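You operate a simulated robot arm through the tools that you are given. There is no shell and no other tool.

You are at the controls of a simulated robot arm. One attempt, no reset.

Task
Clamp the jig's carton, seal it with clear tape, then unclamp it.
Fine: use a tape gun and put it back on its spot. Set down upright: what you pick out.

It is judged by the outcome, as a careful person would: the job done as asked, and still so three seconds after it is handed in. It fails if anything else is knocked over, pushed out of place, dropped, spilled or broken. A push-on lid holds only when it is set on centred and level and pressed home; a screw cap is set on level and turned clockwise until tight.

Robot
A 6-joint arm with a two-finger parallel gripper, fixed in place. Base frame: the origin is on the floor under the middle of its stand, x ahead of it, y to its left, z up; the work surface is at about z = 0.8. Readings come in m, degrees, newtons and seconds.
With the tool pointing down near the work surface it reaches from about 0.38 to 0.88 m from the base axis. Its first joint turns from -115.0 to 115.0 degrees. Payload 3.43 kg.
The tool frame sits at the grasp point between the pads (the TCP): z along the fingers, y along the line on which they close. The tips reach 0.034 m beyond it. Largest opening 0.128 m; finger width 0.024, thickness 0.012; the body of the gripper, 0.048 by 0.13 m, starts 0.096 m behind the TCP.
Orientation is told as [roll, pitch, yaw] about the base's x, y, z axes, in that order, counted from this pose: with the fingers straight down and closing along the base's y, the tool's x points along the base's -x, its y along +y and its z along -z.

Tools
- The arm moves only by the tool play_rows. Its argument "deltas" is a list of rows, each a list of 3 entries, a list of its own where there are three numbers: the shift along the tool's x, y, z in units of 50 mm (1.0 is 50 mm), then the turn, a rotation vector about the tool's x, y, z in units of 8 degrees (1.0 is 8 degrees), then the finger opening in m, from 0 to 0.128. In form: [[[x, y, z], [wx, wy, wz], hand], ...]. A call has 1 to 20 rows; each row shifts and turns the commanded pose from where the row before left it, along the tool's axes as they then stand. A call with a number of a shift or a turn outside -1 to 1 is refused whole. Each row takes 0.2 s and may step no farther than 0.05 m and 8.6 degrees from the row before; otherwise, or with a gripper value out of range, the whole call is refused. A pose out of reach is approached as far as the arm can. The call stops where the force on the tool passes 90 N (or 10 N more than at its start, if that is more) or the arm is blocked; 0.2 s more then pass. Each finger travels about 0.108 m/s and halts on what it meets, pressing with about 34 N; the grip force reading is that of the motor and also rises with nothing between the fingers. The clock runs only during rows and for 0.2 s after the last one: add rows that do not move to give the fingers time. It gives the time, the measured TCP pose, the force on the tool (base axes), the opening and the grip force at its end, in the units of the frame above (readings bear some noise), with the torque about the TCP (base axes, N m) and any sound that the robot's microphone picked up.
- Cameras (640 x 400 px; columns grow to the right, rows downward): "scene" is fixed at [0.2206, -0.5004, 1.4623]; the picture's right is [0.65, -0.76, 0.00], its down [-0.32, -0.28, -0.90] and it looks along [0.69, 0.59, -0.43] (base axes); focal length 238 px, centre (320, 200). "wrist" rides on the gripper at [0.076, -0.011, -0.16] in the tool frame; the picture's right is [0.15, 0.99, 0.00], its down [-0.88, 0.13, -0.46] and it looks along [-0.45, 0.07, 0.89] (tool axes); focal length 234 px, centre (320, 200). There is no depth. A picture from a camera that has moved, and an enlarged one, comes with that camera's place and axes in the base frame and with its lens.
- camera(camera): a new picture of that camera. No time passes.
- lift_body(by): moves the trunk up (or, below 0, down) by that many m; the arm rides with it, the base frame stays. It gives what a move gives, with no picture.
- zoom(camera, box): a new picture of the part [left, top, right, bottom] of that camera's present view, enlarged. No time passes.
- finish_job(): hands the job in; it is judged then, once.

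Places have to be worked out from the pictures, the camera data and where the tool is seen. Open the gripper and draw the arm clear of the work before you hand the job in, unless the task says otherwise.

The tools are called after "Emit:" as a command line: name --argument value ..., lists and objects as JSON in quotes. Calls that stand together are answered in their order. play_rows: Moves the arm, as the interface text tells. Its arguments: {"type":"object","properties":{"deltas":{"type":"array"}},"required":["deltas"]} The other tools are called the same way: lift_body (by) moves the trunk up or down; camera (camera) takes a picture; zoom (camera, box) takes an enlarged picture of a part of a camera's view; finish_job () hands the job in.

At the start:

```text
time_s: 0.0
tool_pos: [0.6262, -0.0658, 1.3898]
orientation: [0.0, 0.0, 0.0]
wrist_force: [-0.7, 0.1, -0.2]
torque: [0.0, 0.03, -0.01]
opening: 0.128
finger_force: 0.0
trunk travel left (down, up): [-0.625, 0.165]
```

scene: 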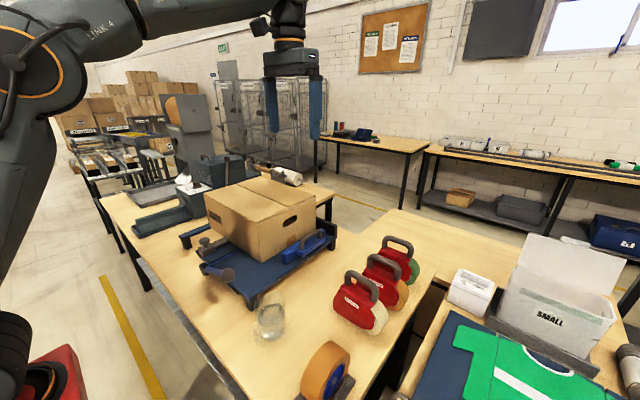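
wrist: 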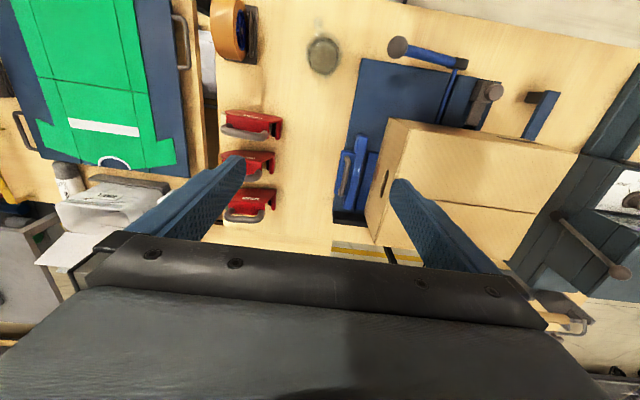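

I see a jig with a carton, three tape guns standing in a row, and a clamp with handles. I zoom in on the jig and the tape guns for detail.

Emit:
zoom --camera "scene" --box '[170, 160, 350, 310]'

Emit:
zoom --camera "scene" --box '[290, 220, 450, 400]'

Emit:
zoom --camera "wrist" --box '[320, 20, 600, 240]'

Emit:
zoom --camera "wrist" --box '[190, 0, 370, 240]'

```text
2.67 times, centred on (260, 235) of scene
camera zoom: at [0.2206, -0.5004, 1.4623], right [0.65, -0.76, 0.0], down [-0.32, -0.28, -0.9], along [0.69, 0.59, -0.43], focal length 636 px, centre (480, 107)
```

zoom: 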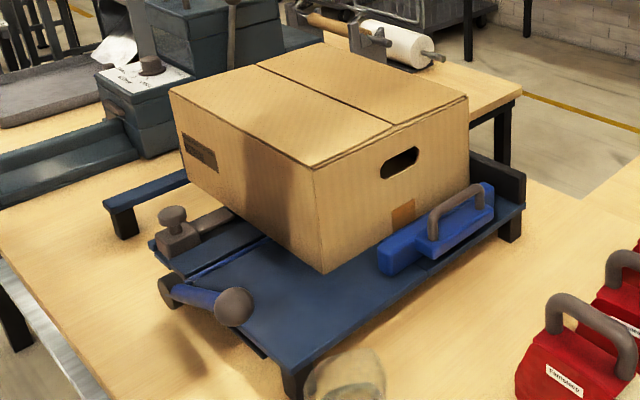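

```text
2.22 times, centred on (370, 310) of scene
camera zoom: at [0.2206, -0.5004, 1.4623], right [0.65, -0.76, 0.0], down [-0.32, -0.28, -0.9], along [0.69, 0.59, -0.43], focal length 530 px, centre (209, -44)
```

zoom: 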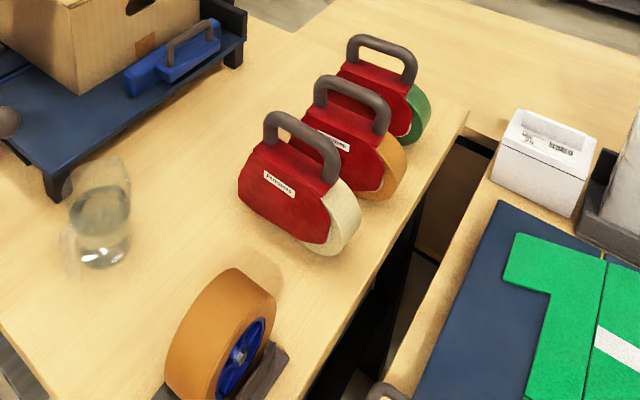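

```text
1.82 times, centred on (460, 130) of wrist
camera zoom: at [0.5498, -0.0751, 1.5482], right [-0.15, 0.99, 0.0], down [0.88, 0.13, 0.46], along [0.45, 0.07, -0.89], focal length 426 px, centre (66, 327)
```

zoom: 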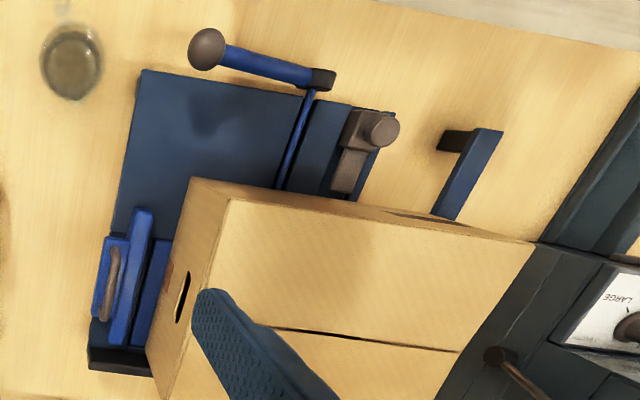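

```text
1.67 times, centred on (280, 120) of wrist
camera zoom: at [0.5498, -0.0751, 1.5482], right [-0.15, 0.99, 0.0], down [0.88, 0.13, 0.46], along [0.45, 0.07, -0.89], focal length 390 px, centre (387, 333)
```

zoom: 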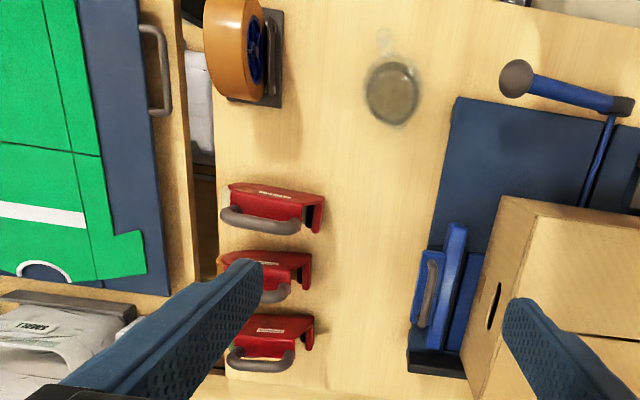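

I look closer at the gun labels, the jig and the rest of the bench to understand the clamp mechanism.

Emit:
zoom --camera "scene" --box '[325, 230, 425, 340]'

Emit:
zoom --camera "scene" --box '[190, 220, 270, 300]'

Emit:
zoom --camera "scene" --box '[260, 200, 350, 270]'

Emit:
zoom --camera "wrist" --box '[210, 90, 300, 230]'

Emit:
zoom --camera "scene" --box '[100, 120, 260, 240]'

```text
3.64 times, centred on (375, 285) of scene
camera zoom: at [0.2206, -0.5004, 1.4623], right [0.65, -0.76, 0.0], down [-0.32, -0.28, -0.9], along [0.69, 0.59, -0.43], focal length 867 px, centre (120, -109)
```

zoom: 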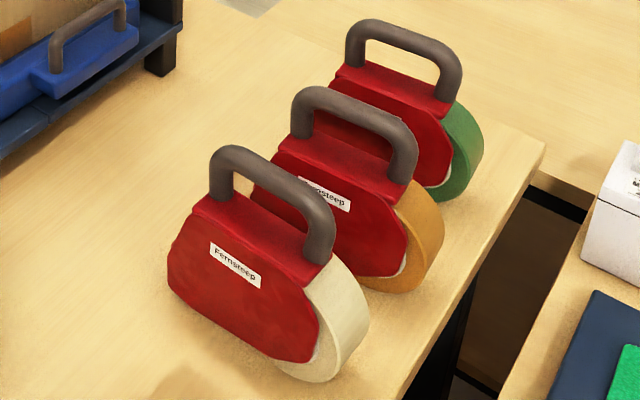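

```text
5.00 times, centred on (230, 260) of scene
camera zoom: at [0.2206, -0.5004, 1.4623], right [0.65, -0.76, 0.0], down [-0.32, -0.28, -0.9], along [0.69, 0.59, -0.43], focal length 1193 px, centre (770, -100)
```

zoom: 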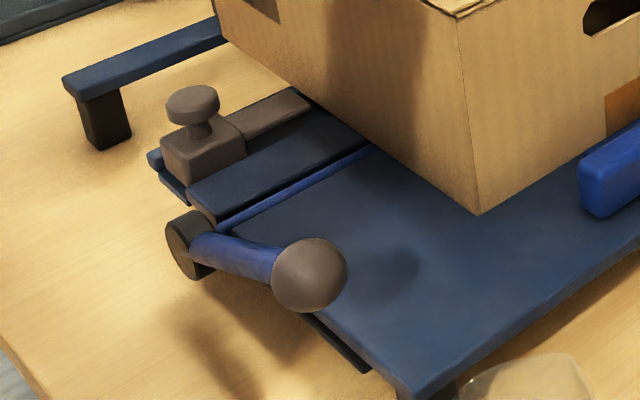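

```text
5.71 times, centred on (305, 235) of scene
camera zoom: at [0.2206, -0.5004, 1.4623], right [0.65, -0.76, 0.0], down [-0.32, -0.28, -0.9], along [0.69, 0.59, -0.43], focal length 1363 px, centre (406, 0)
```

zoom: 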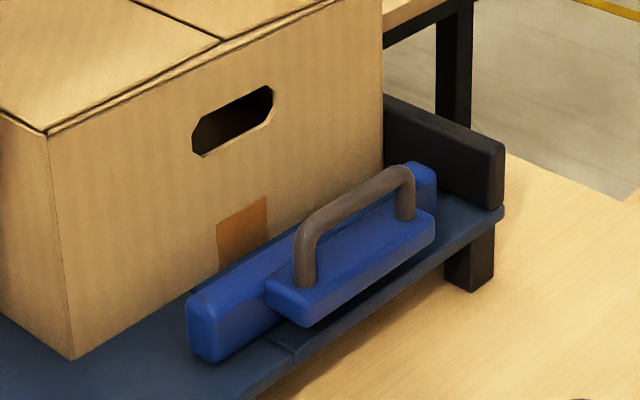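

```text
2.86 times, centred on (255, 160) of wrist
camera zoom: at [0.5498, -0.0751, 1.5482], right [-0.15, 0.99, 0.0], down [0.88, 0.13, 0.46], along [0.45, 0.07, -0.89], focal length 669 px, centre (506, 314)
```

zoom: 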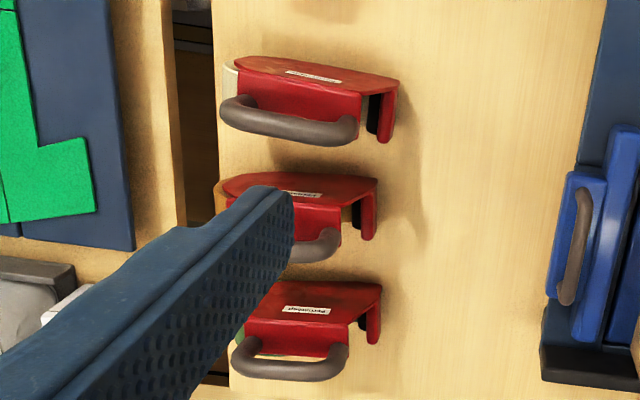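

```text
3.33 times, centred on (180, 180) of scene
camera zoom: at [0.2206, -0.5004, 1.4623], right [0.65, -0.76, 0.0], down [-0.32, -0.28, -0.9], along [0.69, 0.59, -0.43], focal length 795 px, centre (787, 267)
```

zoom: 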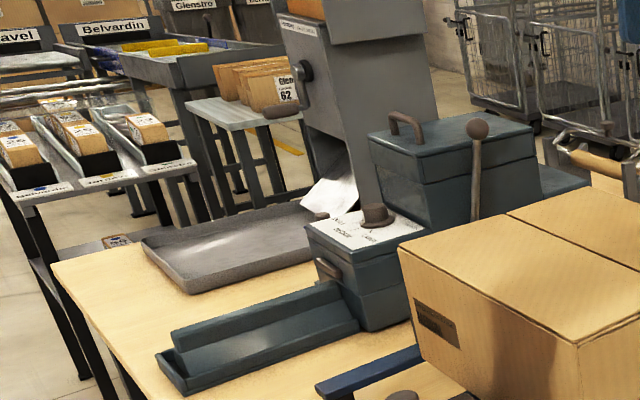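

The cream-white roll gun looks like the clear one (others are brown and green). I move the wrist camera over toward the guns to look closer before touching anything.

Emit:
play_rows --deltas '[[[0.44, -0.46, 0.6], [0, 0, 0], 0.128], [[0.44, -0.46, 0.6], [0, 0, 0], 0.128], [[0.44, -0.46, 0.6], [0, 0, 0], 0.128], [[0.44, -0.46, 0.6], [0, 0, 0], 0.128], [[0.44, -0.46, 0.6], [0, 0, 0], 0.128], [[0.44, -0.46, 0.6], [0, 0, 0], 0.128], [[0.44, -0.46, 0.6], [0, 0, 0], 0.128], [[0.44, -0.46, 0.6], [0, 0, 0], 0.128]]'

Emit:
camera --camera "wrist"

Emit:
camera --camera "scene"

```text
time_s: 1.8
tool_pos: [0.4513, -0.2484, 1.1497]
orientation: [0.0, -0.1, 0.0]
wrist_force: [-0.3, -0.5, -0.2]
torque: [-0.04, 0.01, -0.02]
opening: 0.128
finger_force: 0.1
trunk travel left (down, up): [-0.625, 0.165]
```

```text
taken
camera wrist: at [0.3747, -0.2584, 1.3084], right [-0.15, 0.99, 0.0], down [0.88, 0.13, 0.46], along [0.45, 0.07, -0.89], focal length 234 px, centre (320, 200)
```

wrist: 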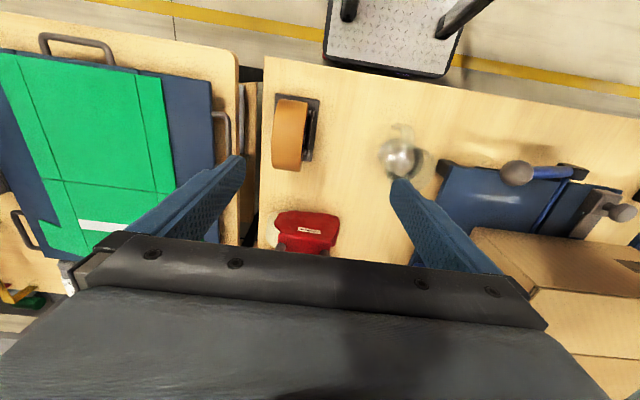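

```text
taken
```

scene: 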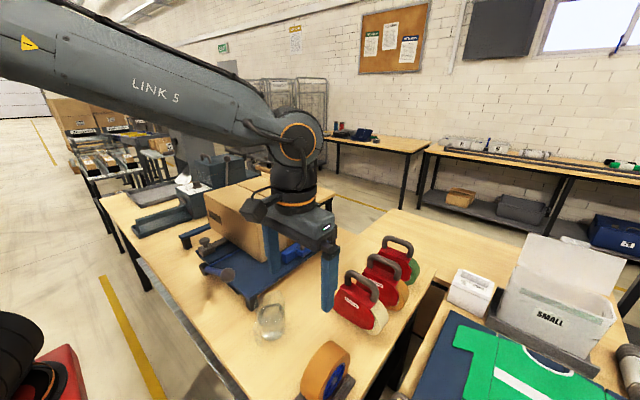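

The close gun is partly hidden by the gripper. I go over to the jig side now to study the lever, knob and clamp bar.

Emit:
play_rows --deltas '[[[0.06, 0.9, -0.2], [0, 0, 0], 0.128], [[0.06, 0.9, -0.2], [0, 0, 0], 0.128], [[0.06, 0.9, -0.2], [0, 0, 0], 0.128], [[0.06, 0.9, -0.2], [0, 0, 0], 0.128], [[0.06, 0.9, -0.2], [0, 0, 0], 0.128], [[0.06, 0.9, -0.2], [0, 0, 0], 0.128], [[0.06, 0.9, -0.2], [0, 0, 0], 0.128], [[0.06, 0.9, -0.2], [0, 0, 0], 0.128], [[0.06, 0.9, -0.2], [0, 0, 0], 0.128], [[0.06, 0.9, -0.2], [0, 0, 0], 0.128]]'

Emit:
camera --camera "wrist"

Emit:
zoom --camera "wrist" --box '[220, 40, 420, 260]'

Emit:
zoom --camera "scene" --box '[320, 220, 430, 350]'

```text
time_s: 4.0
tool_pos: [0.4207, 0.2003, 1.2526]
orientation: [0.0, 0.0, 0.0]
wrist_force: [-0.2, -0.3, 0.9]
torque: [0.03, 0.01, -0.03]
opening: 0.128
finger_force: 0.0
trunk travel left (down, up): [-0.625, 0.165]
```

```text
taken
camera wrist: at [0.3442, 0.1909, 1.4099], right [-0.15, 0.99, 0.0], down [0.88, 0.13, 0.46], along [0.45, 0.07, -0.89], focal length 234 px, centre (320, 200)
```

wrist: 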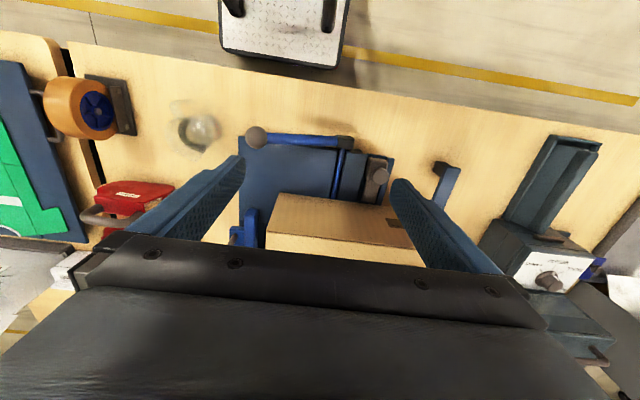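

```text
1.82 times, centred on (320, 150) of wrist
camera zoom: at [0.3442, 0.1909, 1.4099], right [-0.15, 0.99, 0.0], down [0.88, 0.13, 0.46], along [0.45, 0.07, -0.89], focal length 426 px, centre (320, 291)
```

zoom: 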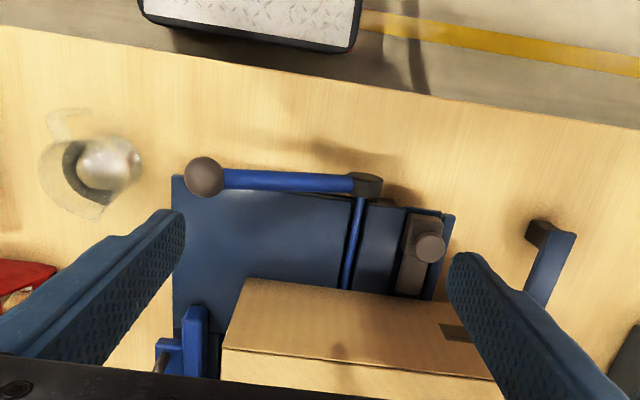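

```text
3.08 times, centred on (375, 285) of scene
camera zoom: at [0.2206, -0.5004, 1.4623], right [0.65, -0.76, 0.0], down [-0.32, -0.28, -0.9], along [0.69, 0.59, -0.43], focal length 734 px, centre (151, -62)
```

zoom: 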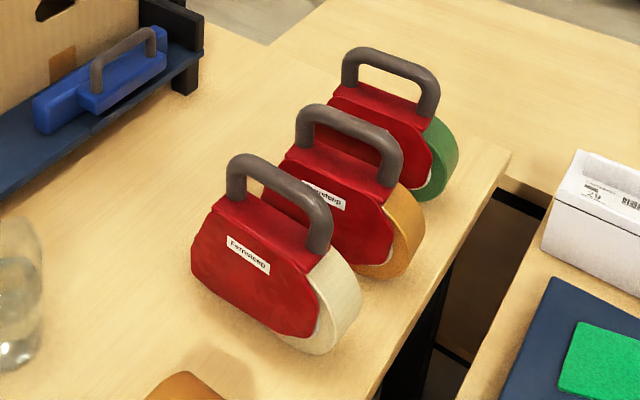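

The lever has a shaft running across the platform under the carton. I need a side view from the -y side, so I move there and yaw the wrist 90° so the camera looks toward +y.

Emit:
play_rows --deltas '[[[-0.622, -0.711, 0], [0, 0, 0], 0.128], [[-0.622, -0.711, 0], [0, 0, 0], 0.128], [[-0.622, -0.711, 0], [0, 0, 0], 0.128], [[-0.622, -0.711, 0], [0, 0, 0], 0.128], [[-0.622, -0.711, 0], [0, 0, 0], 0.128], [[-0.622, -0.711, 0], [0, 0, 0], 0.128], [[-0.622, -0.711, 0], [0, 0, 0], 0.128], [[-0.622, -0.711, 0], [0, 0, 0], 0.128], [[-0.622, -0.711, 0], [0, 0, 0], 0.128]]'

Emit:
play_rows --deltas '[[[0, 0, 0], [0, 0, -0.9375], 0.128], [[0, 0, 0], [0, 0, -0.9375], 0.128], [[0, 0, 0], [0, 0, -0.9375], 0.128], [[0, 0, 0], [0, 0, -0.9375], 0.128], [[0, 0, 0], [0, 0, -0.9375], 0.128], [[0, 0, 0], [0, 0, -0.9375], 0.128], [[0, 0, 0], [0, 0, -0.9375], 0.128], [[0, 0, 0], [0, 0, -0.9375], 0.128], [[0, 0, 0], [0, 0, -0.9375], 0.128], [[0, 0, 0], [0, 0, -0.9375], 0.128], [[0, 0, 0], [0, 0, -0.9375], 0.128], [[0, 0, 0], [0, 0, -0.9375], 0.128], [[0, 0, 0], [0, -0.9375, 0], 0.128], [[0, 0, 0], [0, -0.9375, 0], 0.128], [[0, 0, 0], [0, -0.9375, 0], 0.128], [[0, 0, 0], [0, -0.9375, 0], 0.128]]'

Emit:
camera --camera "wrist"

Emit:
camera --camera "scene"

```text
time_s: 6.0
tool_pos: [0.6989, -0.1198, 1.2494]
orientation: [0.0, 0.1, 0.0]
wrist_force: [0.1, -0.2, 0.4]
torque: [-0.06, -0.07, 0.07]
opening: 0.1282
finger_force: 0.1
trunk travel left (down, up): [-0.625, 0.165]
```

```text
time_s: 9.4
tool_pos: [0.7005, -0.1201, 1.2493]
orientation: [0.0, -30.1, 90.0]
wrist_force: [-0.1, 0.4, 0.7]
torque: [-0.06, 0.0, -0.04]
opening: 0.1279
finger_force: 0.0
trunk travel left (down, up): [-0.625, 0.165]
```

```text
taken
camera wrist: at [0.711, -0.2628, 1.3486], right [-0.99, -0.13, -0.07], down [-0.13, 0.53, 0.84], along [-0.07, 0.84, -0.54], focal length 234 px, centre (320, 200)
```

wrist: 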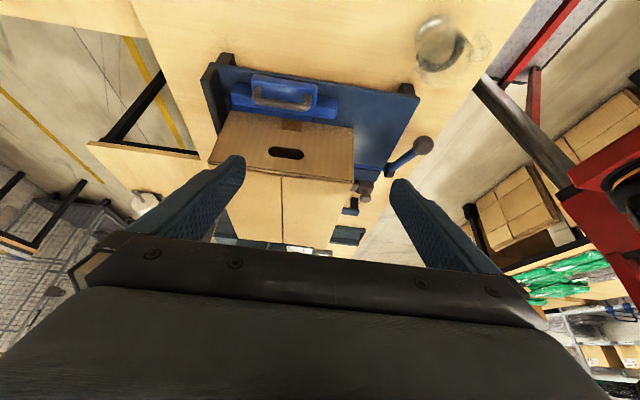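

```text
taken
```

scene: 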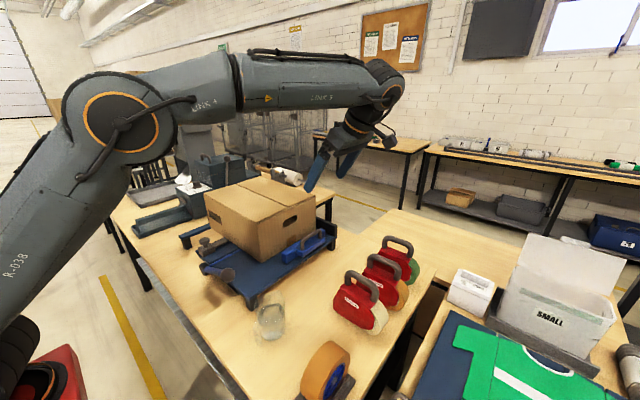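

The side view is upside down but useful. I zoom in on the jig.

Emit:
zoom --camera "wrist" --box '[190, 40, 450, 260]'

Emit:
zoom --camera "wrist" --box '[200, 50, 330, 150]'

Emit:
zoom --camera "wrist" --box '[330, 120, 450, 240]'

Emit:
zoom --camera "scene" --box '[190, 170, 350, 310]'

```text
1.82 times, centred on (320, 150) of wrist
camera zoom: at [0.711, -0.2628, 1.3486], right [-0.99, -0.13, -0.07], down [-0.13, 0.53, 0.84], along [-0.07, 0.84, -0.54], focal length 426 px, centre (320, 291)
```

zoom: 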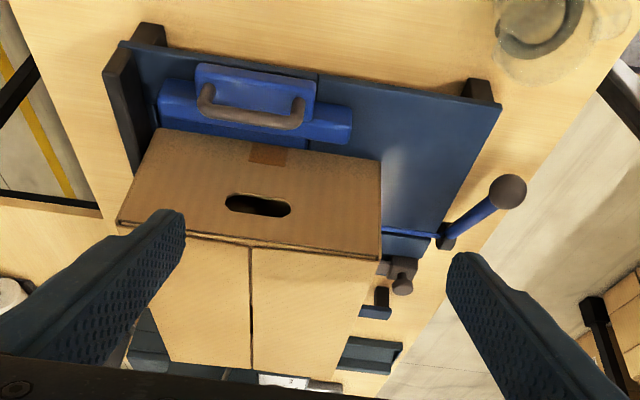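

```text
4.00 times, centred on (265, 100) of wrist
camera zoom: at [0.711, -0.2628, 1.3486], right [-0.99, -0.13, -0.07], down [-0.13, 0.53, 0.84], along [-0.07, 0.84, -0.54], focal length 937 px, centre (540, 600)
```

zoom: 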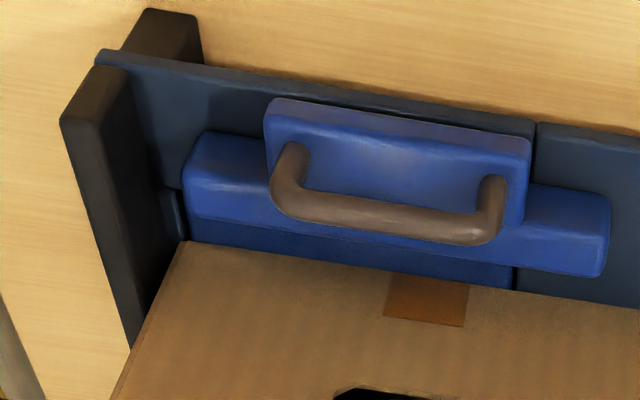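

```text
3.33 times, centred on (390, 180) of wrist
camera zoom: at [0.711, -0.2628, 1.3486], right [-0.99, -0.13, -0.07], down [-0.13, 0.53, 0.84], along [-0.07, 0.84, -0.54], focal length 781 px, centre (87, 267)
```

zoom: 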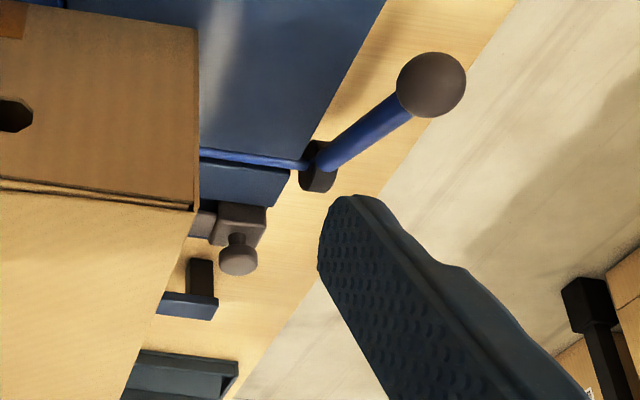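

```text
2.86 times, centred on (270, 240) of scene
camera zoom: at [0.2206, -0.5004, 1.4623], right [0.65, -0.76, 0.0], down [-0.32, -0.28, -0.9], along [0.69, 0.59, -0.43], focal length 682 px, centre (463, 86)
```

zoom: 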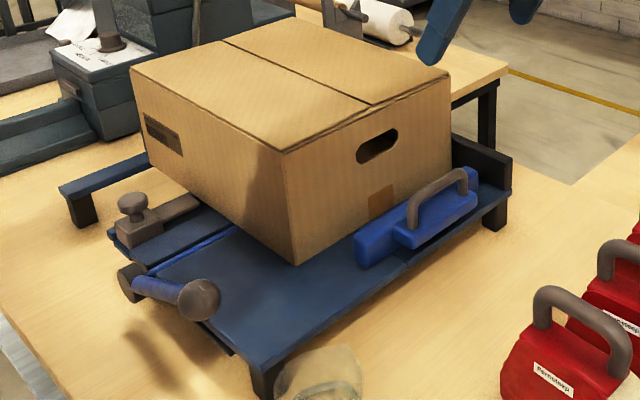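

I go lower for a closer look at the blue jaw bar with the bail handle and at the lever.

Emit:
play_rows --deltas '[[[0.338, -0.1, 0.786], [0, 0, 0], 0.128], [[0.338, -0.1, 0.786], [0, 0, 0], 0.128], [[0.338, -0.1, 0.786], [0, 0, 0], 0.128], [[0.338, -0.1, 0.786], [0, 0, 0], 0.128]]'

Emit:
camera --camera "wrist"

Emit:
zoom --camera "wrist" --box '[160, 60, 480, 260]'

```text
time_s: 10.4
tool_pos: [0.7194, -0.0991, 1.0789]
orientation: [-0.2, -29.9, 90.1]
wrist_force: [0.2, -0.1, 0.9]
torque: [-0.01, -0.02, -0.03]
opening: 0.1281
finger_force: 0.1
trunk travel left (down, up): [-0.625, 0.165]
```

```text
taken
camera wrist: at [0.7304, -0.2427, 1.179], right [-0.99, -0.13, -0.07], down [-0.13, 0.54, 0.83], along [-0.07, 0.84, -0.55], focal length 234 px, centre (320, 200)
```

wrist: 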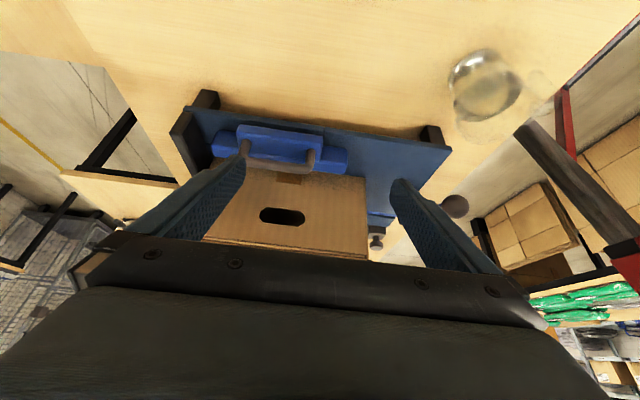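

```text
2.00 times, centred on (320, 160) of wrist
camera zoom: at [0.7304, -0.2427, 1.179], right [-0.99, -0.13, -0.07], down [-0.13, 0.54, 0.83], along [-0.07, 0.84, -0.55], focal length 468 px, centre (320, 280)
```

zoom: 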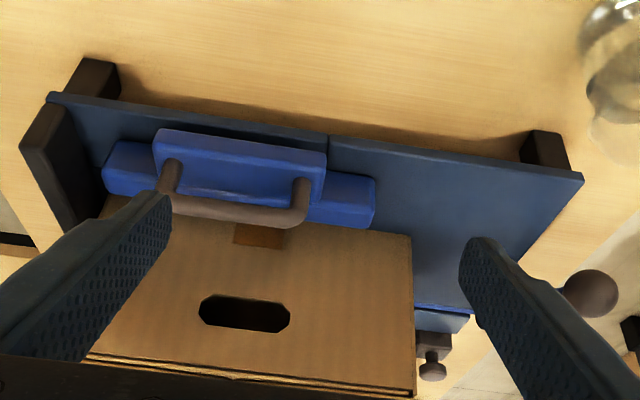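

Now I return the yaw to 0 keeping the tilt, and view the lever and slider from the robot side.

Emit:
play_rows --deltas '[[[-0.5, 0, -0.866], [0, 0, 0], 0.128], [[-0.5, 0, -0.866], [0, 0, 0], 0.128], [[-0.5, 0, -0.866], [0, 0, 0], 0.128], [[-0.5, 0, -0.866], [0, 0, 0], 0.128], [[0, 0, 0], [0.469, 0, 0.812], 0.128], [[0, 0, 0], [0.469, 0, 0.812], 0.128], [[0, 0, 0], [0.469, 0, 0.812], 0.128], [[0, 0, 0], [0.469, 0, 0.812], 0.128], [[0, 0, 0], [0.469, 0, 0.812], 0.128], [[0, 0, 0], [0.469, 0, 0.812], 0.128], [[0, 0, 0], [0.469, 0, 0.812], 0.128], [[0, 0, 0], [0.469, 0, 0.812], 0.128], [[0, 0, 0], [0.469, 0, 0.812], 0.128], [[0, 0, 0], [0.469, 0, 0.812], 0.128], [[0, 0, 0], [0.469, 0, 0.812], 0.128], [[0, 0, 0], [0.469, 0, 0.812], 0.128]]'

Emit:
play_rows --deltas '[[[0.659, 0.667, 0.03], [0, 0, 0], 0.128], [[0.659, 0.667, 0.03], [0, 0, 0], 0.128], [[0.659, 0.667, 0.03], [0, 0, 0], 0.128], [[0.659, 0.667, 0.03], [0, 0, 0], 0.128], [[0.659, 0.667, 0.03], [0, 0, 0], 0.128], [[0.659, 0.667, 0.03], [0, 0, 0], 0.128], [[0.659, 0.667, 0.03], [0, 0, 0], 0.128], [[0.659, 0.667, 0.03], [0, 0, 0], 0.128], [[0.659, 0.667, 0.03], [0, 0, 0], 0.128]]'

Emit:
camera --camera "wrist"

Emit:
zoom --camera "wrist" --box '[180, 60, 460, 260]'

```text
time_s: 13.8
tool_pos: [0.7196, -0.0993, 1.2787]
orientation: [0.1, -30.0, -0.2]
wrist_force: [-0.1, -0.4, 0.1]
torque: [0.02, 0.03, 0.02]
opening: 0.1281
finger_force: 0.1
trunk travel left (down, up): [-0.625, 0.165]
```

```text
time_s: 15.8
tool_pos: [0.4684, 0.2009, 1.1199]
orientation: [0.0, -30.0, 0.0]
wrist_force: [-0.1, -0.1, -0.4]
torque: [0.03, 0.0, 0.01]
opening: 0.1278
finger_force: 0.2
trunk travel left (down, up): [-0.625, 0.165]
```

```text
taken
camera wrist: at [0.3229, 0.1925, 1.2192], right [-0.13, 0.99, -0.07], down [0.54, 0.13, 0.83], along [0.84, 0.07, -0.55], focal length 234 px, centre (320, 200)
```

wrist: 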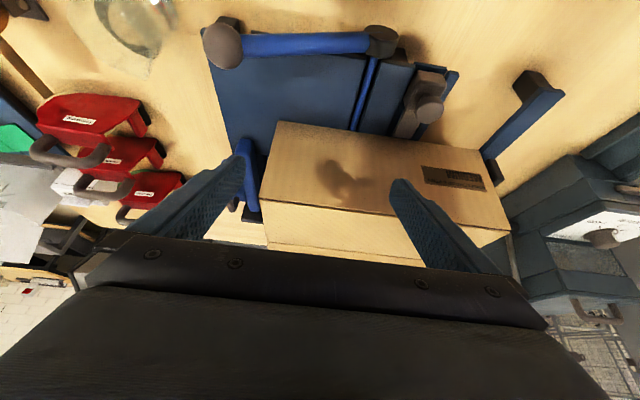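

```text
2.00 times, centred on (320, 160) of wrist
camera zoom: at [0.3229, 0.1925, 1.2192], right [-0.13, 0.99, -0.07], down [0.54, 0.13, 0.83], along [0.84, 0.07, -0.55], focal length 468 px, centre (320, 280)
```

zoom: 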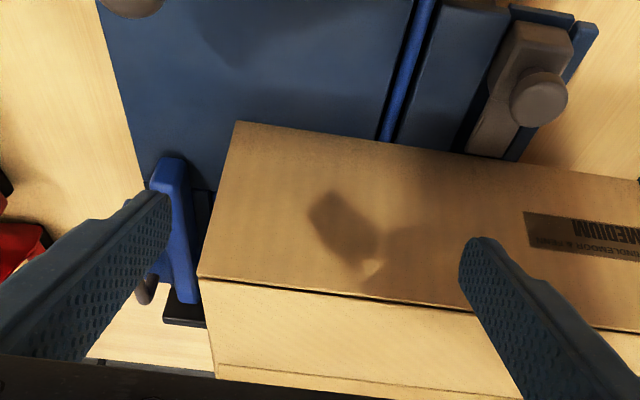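

I zoom in on the lever hub and slider region.

Emit:
zoom --camera "wrist" --box '[190, 0, 350, 120]'

Emit:
zoom --camera "wrist" --box '[330, 0, 490, 130]'

Emit:
zoom --camera "wrist" --box '[20, 80, 200, 230]'

Emit:
zoom --camera "wrist" --box '[400, 60, 640, 260]'

```text
3.33 times, centred on (270, 60) of wrist
camera zoom: at [0.3229, 0.1925, 1.2192], right [-0.13, 0.99, -0.07], down [0.54, 0.13, 0.83], along [0.84, 0.07, -0.55], focal length 781 px, centre (487, 667)
```

zoom: 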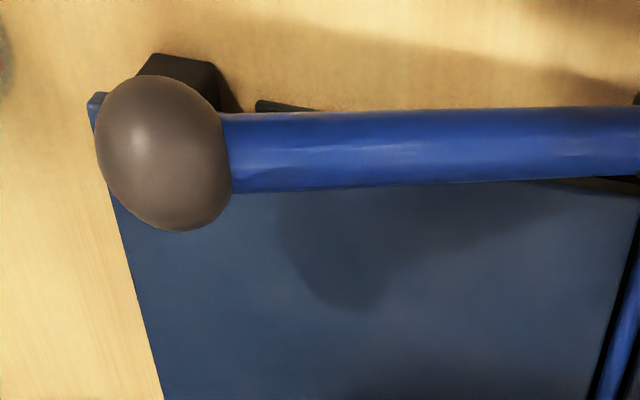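

```text
3.08 times, centred on (410, 65) of wrist
camera zoom: at [0.3229, 0.1925, 1.2192], right [-0.13, 0.99, -0.07], down [0.54, 0.13, 0.83], along [0.84, 0.07, -0.55], focal length 720 px, centre (43, 615)
```

zoom: 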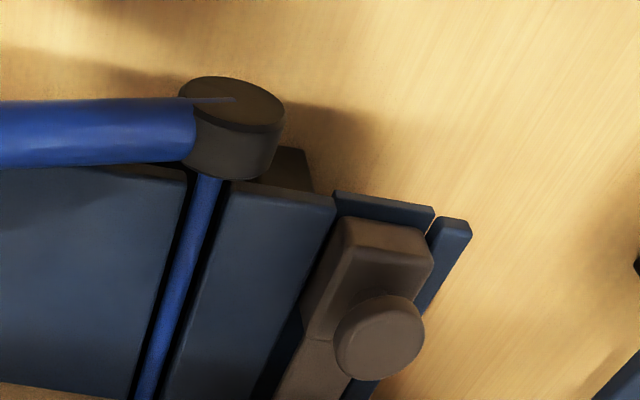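

```text
2.67 times, centred on (110, 155) of wrist
camera zoom: at [0.3229, 0.1925, 1.2192], right [-0.13, 0.99, -0.07], down [0.54, 0.13, 0.83], along [0.84, 0.07, -0.55], focal length 624 px, centre (880, 320)
```

zoom: 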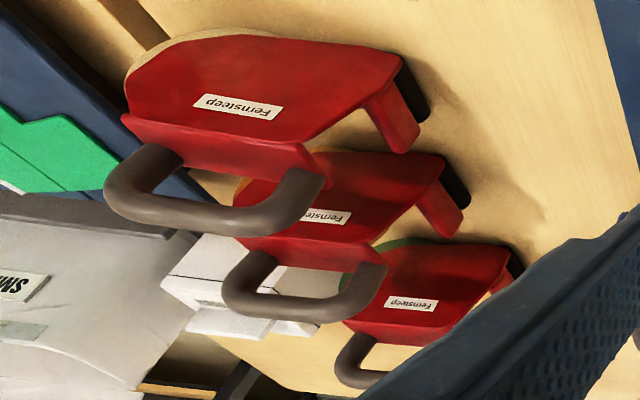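

```text
2.00 times, centred on (520, 160) of wrist
camera zoom: at [0.3229, 0.1925, 1.2192], right [-0.13, 0.99, -0.07], down [0.54, 0.13, 0.83], along [0.84, 0.07, -0.55], focal length 468 px, centre (-80, 280)
```

zoom: 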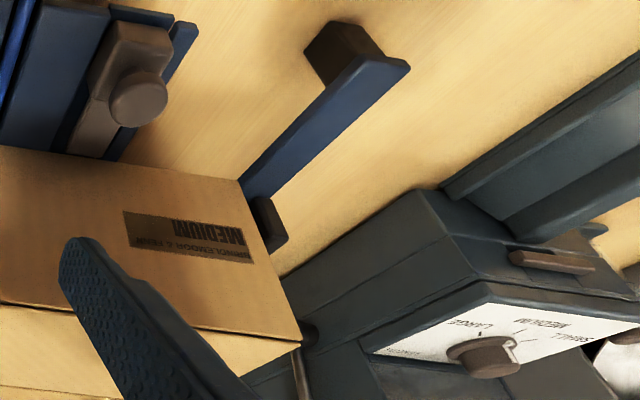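

All guns carry the same brand, so the roll colour tells: the off-white one is clear. I zoom the scene camera strongly on the slider, lever hub and far fence.

Emit:
zoom --camera "scene" --box '[195, 225, 255, 265]'

Emit:
zoom --camera "scene" --box '[275, 225, 345, 275]'

Emit:
zoom --camera "scene" --box '[195, 255, 265, 305]'

```text
10.00 times, centred on (225, 245) of scene
camera zoom: at [0.2206, -0.5004, 1.4623], right [0.65, -0.76, 0.0], down [-0.32, -0.28, -0.9], along [0.69, 0.59, -0.43], focal length 2386 px, centre (1270, -250)
```

zoom: 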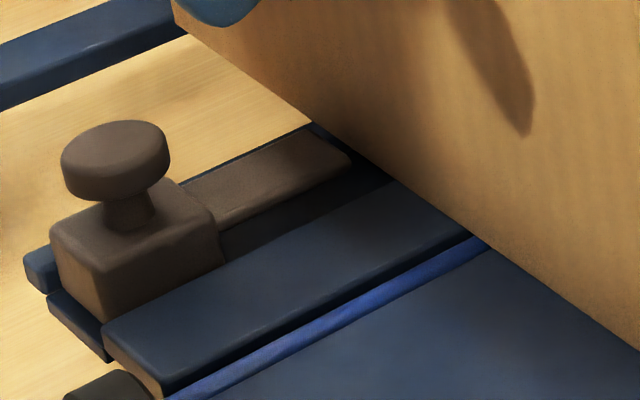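

```text
8.00 times, centred on (310, 250) of scene
camera zoom: at [0.2206, -0.5004, 1.4623], right [0.65, -0.76, 0.0], down [-0.32, -0.28, -0.9], along [0.69, 0.59, -0.43], focal length 1908 px, centre (400, -200)
```

zoom: 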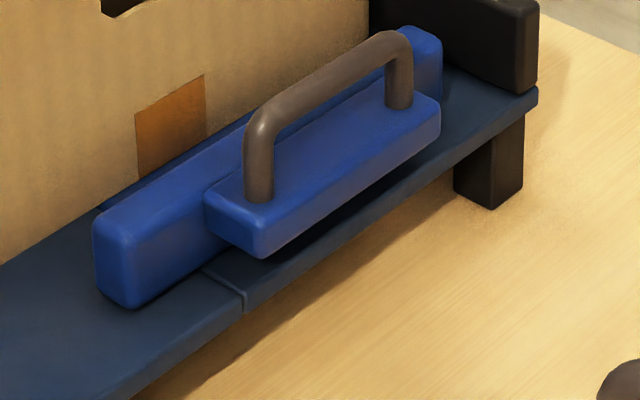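

```text
8.00 times, centred on (230, 280) of scene
camera zoom: at [0.2206, -0.5004, 1.4623], right [0.65, -0.76, 0.0], down [-0.32, -0.28, -0.9], along [0.69, 0.59, -0.43], focal length 1908 px, centre (1040, -440)
```

zoom: 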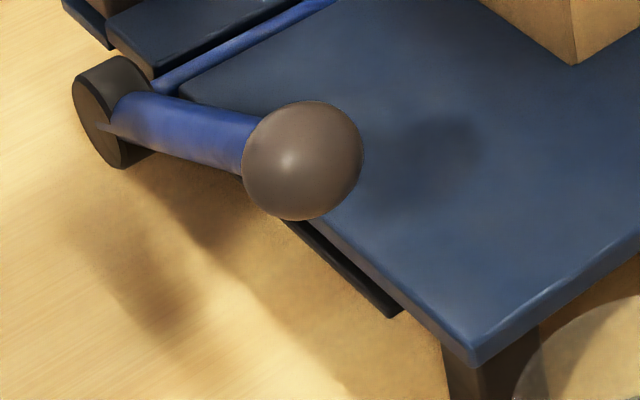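

The jaw bar sits a few cm short of the carton. I check the notice board and other signage for instructions on the jig before touching controls.

Emit:
zoom --camera "scene" --box '[355, 0, 430, 75]'

Emit:
zoom --camera "scene" --box '[270, 10, 330, 60]'

Emit:
zoom --camera "wrist" --box '[520, 180, 640, 290]'

Emit:
zoom --camera "scene" --box '[290, 330, 370, 400]'

```text
5.33 times, centred on (392, 38) of scene
camera zoom: at [0.2206, -0.5004, 1.4623], right [0.65, -0.76, 0.0], down [-0.32, -0.28, -0.9], along [0.69, 0.59, -0.43], focal length 1272 px, centre (-67, 1067)
```

zoom: 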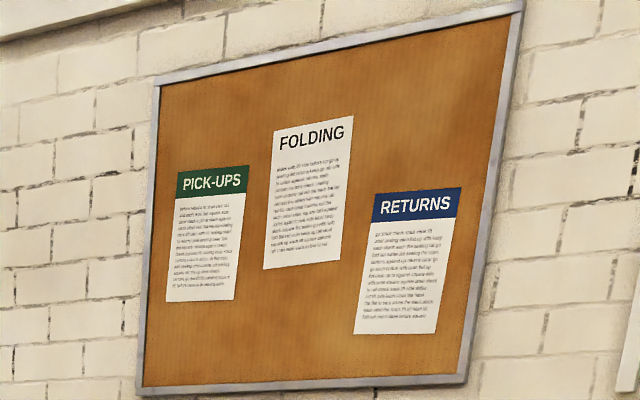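

```text
8.00 times, centred on (300, 35) of scene
camera zoom: at [0.2206, -0.5004, 1.4623], right [0.65, -0.76, 0.0], down [-0.32, -0.28, -0.9], along [0.69, 0.59, -0.43], focal length 1908 px, centre (480, 1520)
```

zoom: 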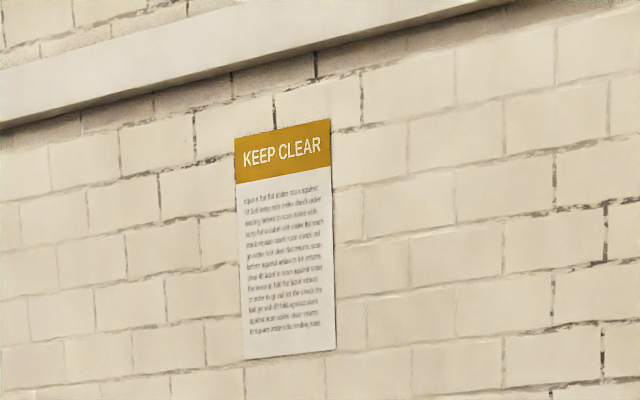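

```text
3.64 times, centred on (580, 235) of wrist
camera zoom: at [0.3229, 0.1925, 1.2192], right [-0.13, 0.99, -0.07], down [0.54, 0.13, 0.83], along [0.84, 0.07, -0.55], focal length 852 px, centre (-626, 73)
```

zoom: 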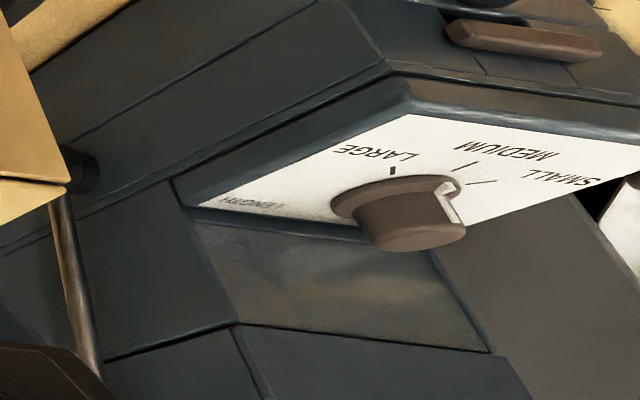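

```text
5.71 times, centred on (330, 365) of scene
camera zoom: at [0.2206, -0.5004, 1.4623], right [0.65, -0.76, 0.0], down [-0.32, -0.28, -0.9], along [0.69, 0.59, -0.43], focal length 1363 px, centre (263, -743)
```

zoom: 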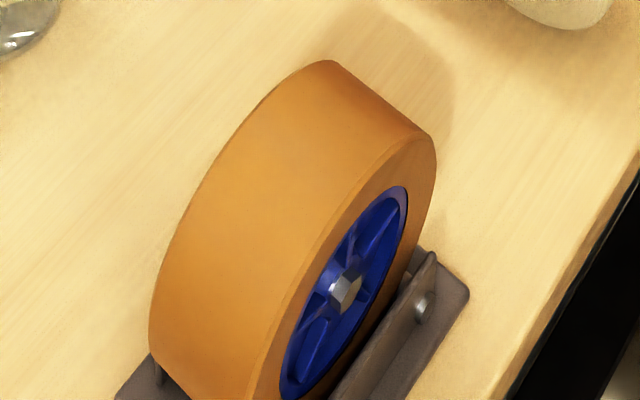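

The "length" dial belongs to a paper-tape machine, not the jig. I move to view the jaw and handle end-on from the robot side to get its height and gap.

Emit:
play_rows --deltas '[[[-0.0385, -0.85, 0.253], [0, 0, 0], 0.128], [[-0.0385, -0.85, 0.253], [0, 0, 0], 0.128], [[-0.0385, -0.85, 0.253], [0, 0, 0], 0.128], [[-0.0385, -0.85, 0.253], [0, 0, 0], 0.128]]'

Emit:
camera --camera "wrist"

Emit:
zoom --camera "wrist" --box '[240, 60, 400, 230]'

```text
time_s: 16.8
tool_pos: [0.5008, 0.0329, 1.0812]
orientation: [0.0, -30.1, -0.2]
wrist_force: [0.3, 0.1, 0.8]
torque: [-0.04, 0.0, 0.0]
opening: 0.1283
finger_force: 0.0
trunk travel left (down, up): [-0.625, 0.165]
```

```text
taken
camera wrist: at [0.3551, 0.0232, 1.1802], right [-0.13, 0.99, -0.07], down [0.53, 0.13, 0.84], along [0.84, 0.07, -0.54], focal length 234 px, centre (320, 200)
```

wrist: 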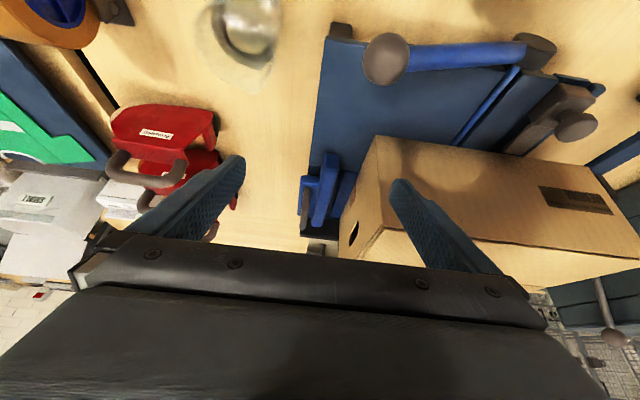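

```text
2.35 times, centred on (320, 145) of wrist
camera zoom: at [0.3551, 0.0232, 1.1802], right [-0.13, 0.99, -0.07], down [0.53, 0.13, 0.84], along [0.84, 0.07, -0.54], focal length 551 px, centre (320, 329)
```

zoom: 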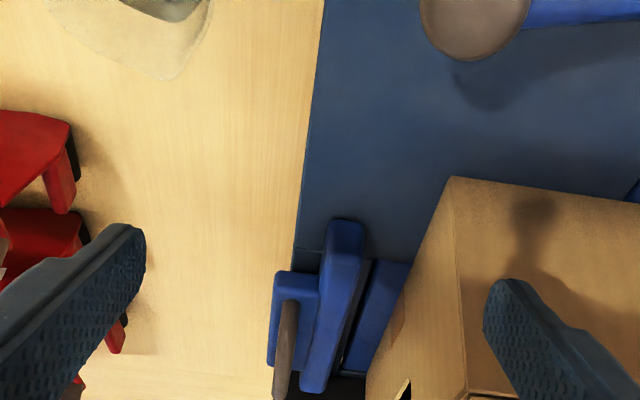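

Emit:
zoom --camera "wrist" --box '[290, 140, 370, 240]'

Emit:
zoom --camera "wrist" --box '[340, 20, 460, 100]'

Emit:
zoom --camera "wrist" --box '[480, 30, 620, 150]'

```text
4.00 times, centred on (330, 190) of wrist
camera zoom: at [0.3551, 0.0232, 1.1802], right [-0.13, 0.99, -0.07], down [0.53, 0.13, 0.84], along [0.84, 0.07, -0.54], focal length 937 px, centre (280, 240)
```

zoom: 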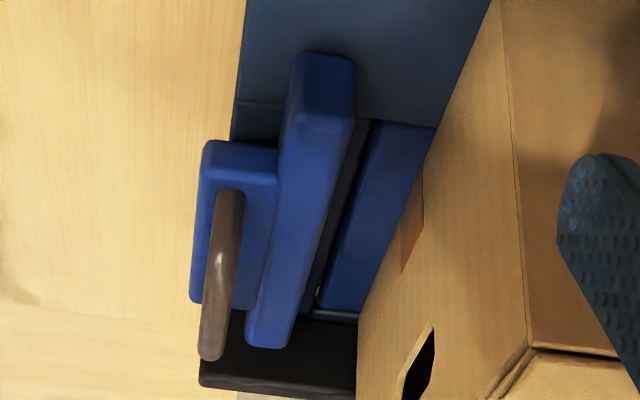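

```text
5.00 times, centred on (400, 60) of wrist
camera zoom: at [0.3551, 0.0232, 1.1802], right [-0.13, 0.99, -0.07], down [0.53, 0.13, 0.84], along [0.84, 0.07, -0.54], focal length 1171 px, centre (-80, 900)
```

zoom: 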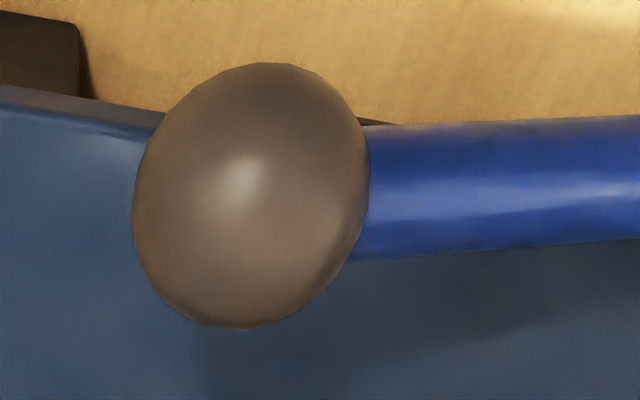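

```text
3.33 times, centred on (550, 90) of wrist
camera zoom: at [0.3551, 0.0232, 1.1802], right [-0.13, 0.99, -0.07], down [0.53, 0.13, 0.84], along [0.84, 0.07, -0.54], focal length 781 px, centre (-447, 567)
```

zoom: 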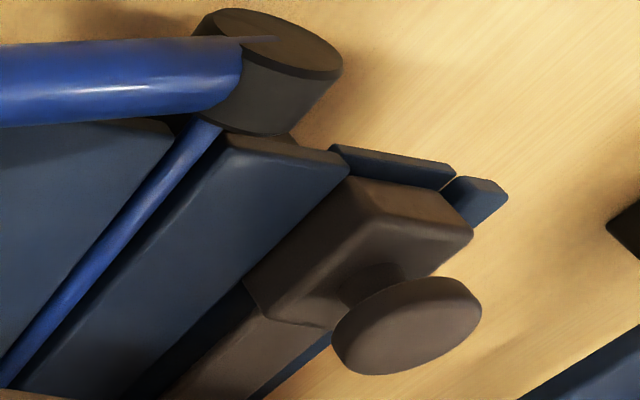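

I zoom much tighter from the scene camera on the slider tongue near the carton edge, the far fence, and the jaw gap.

Emit:
zoom --camera "scene" --box '[215, 228, 245, 248]'

Emit:
zoom --camera "scene" --box '[175, 215, 225, 250]'

Emit:
zoom --camera "scene" --box '[300, 215, 345, 250]'

Emit:
camera --camera "scene"

```text
16.00 times, centred on (230, 238) of scene
camera zoom: at [0.2206, -0.5004, 1.4623], right [0.65, -0.76, 0.0], down [-0.32, -0.28, -0.9], along [0.69, 0.59, -0.43], focal length 3817 px, centre (1760, -408)
```

zoom: 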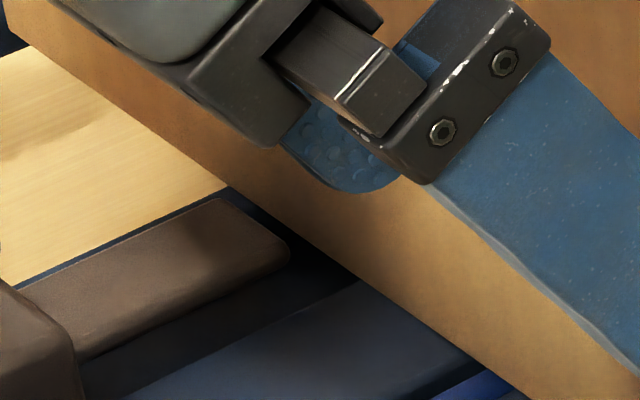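

```text
11.43 times, centred on (200, 232) of scene
camera zoom: at [0.2206, -0.5004, 1.4623], right [0.65, -0.76, 0.0], down [-0.32, -0.28, -0.9], along [0.69, 0.59, -0.43], focal length 2726 px, centre (1691, -171)
```

zoom: 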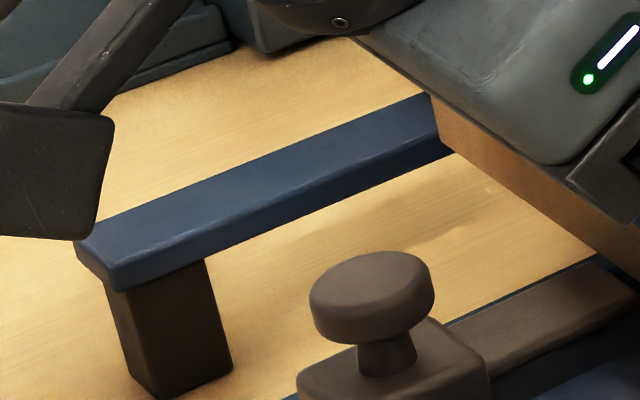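

```text
11.43 times, centred on (322, 232) of scene
camera zoom: at [0.2206, -0.5004, 1.4623], right [0.65, -0.76, 0.0], down [-0.32, -0.28, -0.9], along [0.69, 0.59, -0.43], focal length 2726 px, centre (291, -171)
```

zoom: 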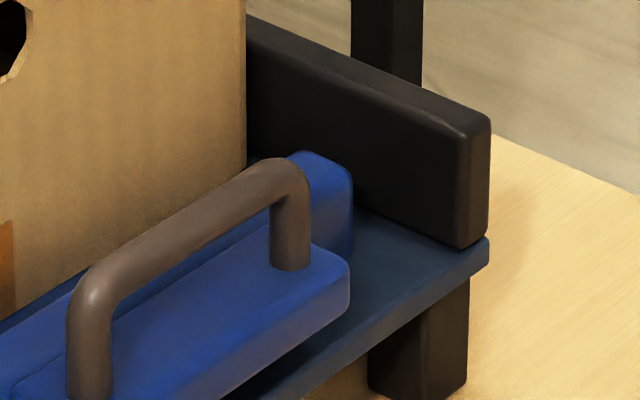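

```text
taken
```

scene: 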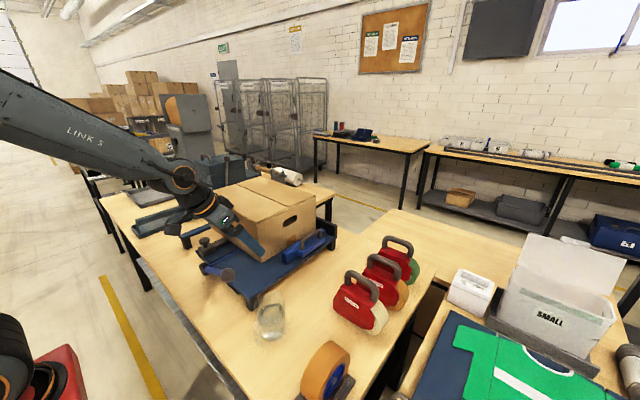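

The bright-blue rod is joined to a flap under the carton's edge, so the ball lever looks like an ejector (it would tip the carton) – I leave it alone. The handled jaw bar on the -y side is the clamp; I go above it to look from straight above.

Emit:
play_rows --deltas '[[[-0.873, -0.237, 0.111], [0, 0, 0], 0.128], [[-0.873, -0.237, 0.111], [0, 0, 0], 0.128], [[-0.873, -0.237, 0.111], [0, 0, 0], 0.128], [[-0.873, -0.237, 0.111], [0, 0, 0], 0.128], [[-0.873, -0.237, 0.111], [0, 0, 0], 0.128], [[-0.873, -0.237, 0.111], [0, 0, 0], 0.128], [[-0.873, -0.237, 0.111], [0, 0, 0], 0.128]]'

Emit:
play_rows --deltas '[[[0, 0, 0], [0, 0.9375, 0], 0.128], [[0, 0, 0], [0, 0.9375, 0], 0.128], [[0, 0, 0], [0, 0.9375, 0], 0.128], [[0, 0, 0], [0, 0.9375, 0], 0.128], [[0, 0, 0], [0, 0, -0.9375], 0.128], [[0, 0, 0], [0, 0, -0.9375], 0.128], [[0, 0, 0], [0, 0, -0.9375], 0.128], [[0, 0, 0], [0, 0, -0.9375], 0.128], [[0, 0, 0], [0, 0, -0.9375], 0.128], [[0, 0, 0], [0, 0, -0.9375], 0.128], [[0, 0, 0], [0, 0, -0.9375], 0.128], [[0, 0, 0], [0, 0, -0.9375], 0.128], [[0, 0, 0], [0, 0, -0.9375], 0.128], [[0, 0, 0], [0, 0, -0.9375], 0.128], [[0, 0, 0], [0, 0, -0.9375], 0.128], [[0, 0, 0], [0, 0, -0.9375], 0.128]]'

Emit:
camera --camera "wrist"

Emit:
zoom --camera "wrist" --box '[240, 80, 400, 230]'

```text
time_s: 18.4
tool_pos: [0.7845, -0.0508, 1.1988]
orientation: [0.1, -30.0, -0.1]
wrist_force: [0.0, -0.7, 0.8]
torque: [-0.03, -0.03, -0.03]
opening: 0.1277
finger_force: 0.1
trunk travel left (down, up): [-0.625, 0.165]
```

```text
time_s: 21.8
tool_pos: [0.785, -0.052, 1.1998]
orientation: [0.0, 0.0, 90.1]
wrist_force: [-1.0, -0.5, 0.1]
torque: [0.0, 0.0, 0.0]
opening: 0.1279
finger_force: 0.1
trunk travel left (down, up): [-0.625, 0.165]
```

```text
taken
camera wrist: at [0.796, -0.125, 1.3573], right [-0.99, -0.15, 0.0], down [-0.13, 0.88, 0.46], along [-0.07, 0.45, -0.89], focal length 234 px, centre (320, 200)
```

wrist: 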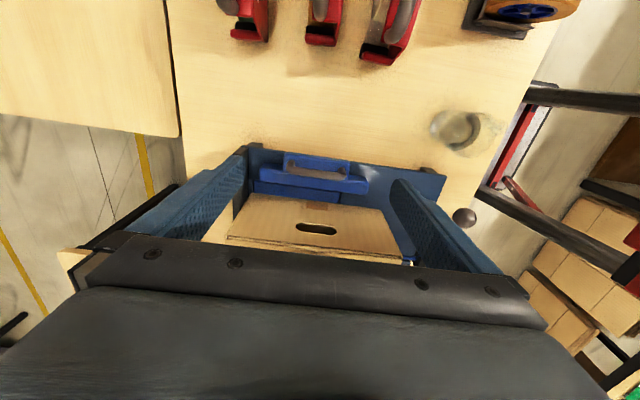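

```text
2.67 times, centred on (320, 155) of wrist
camera zoom: at [0.796, -0.125, 1.3573], right [-0.99, -0.15, 0.0], down [-0.13, 0.88, 0.46], along [-0.07, 0.45, -0.89], focal length 624 px, centre (320, 320)
```

zoom: 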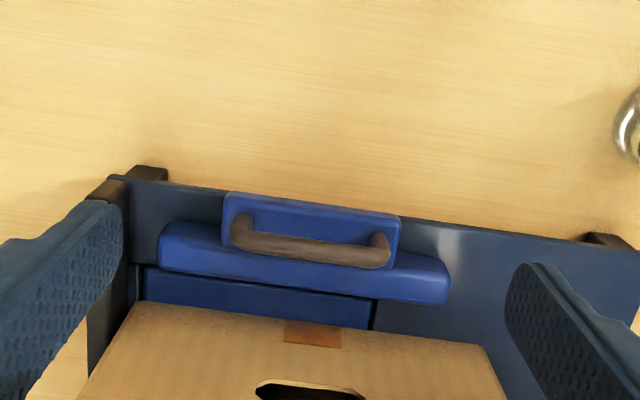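

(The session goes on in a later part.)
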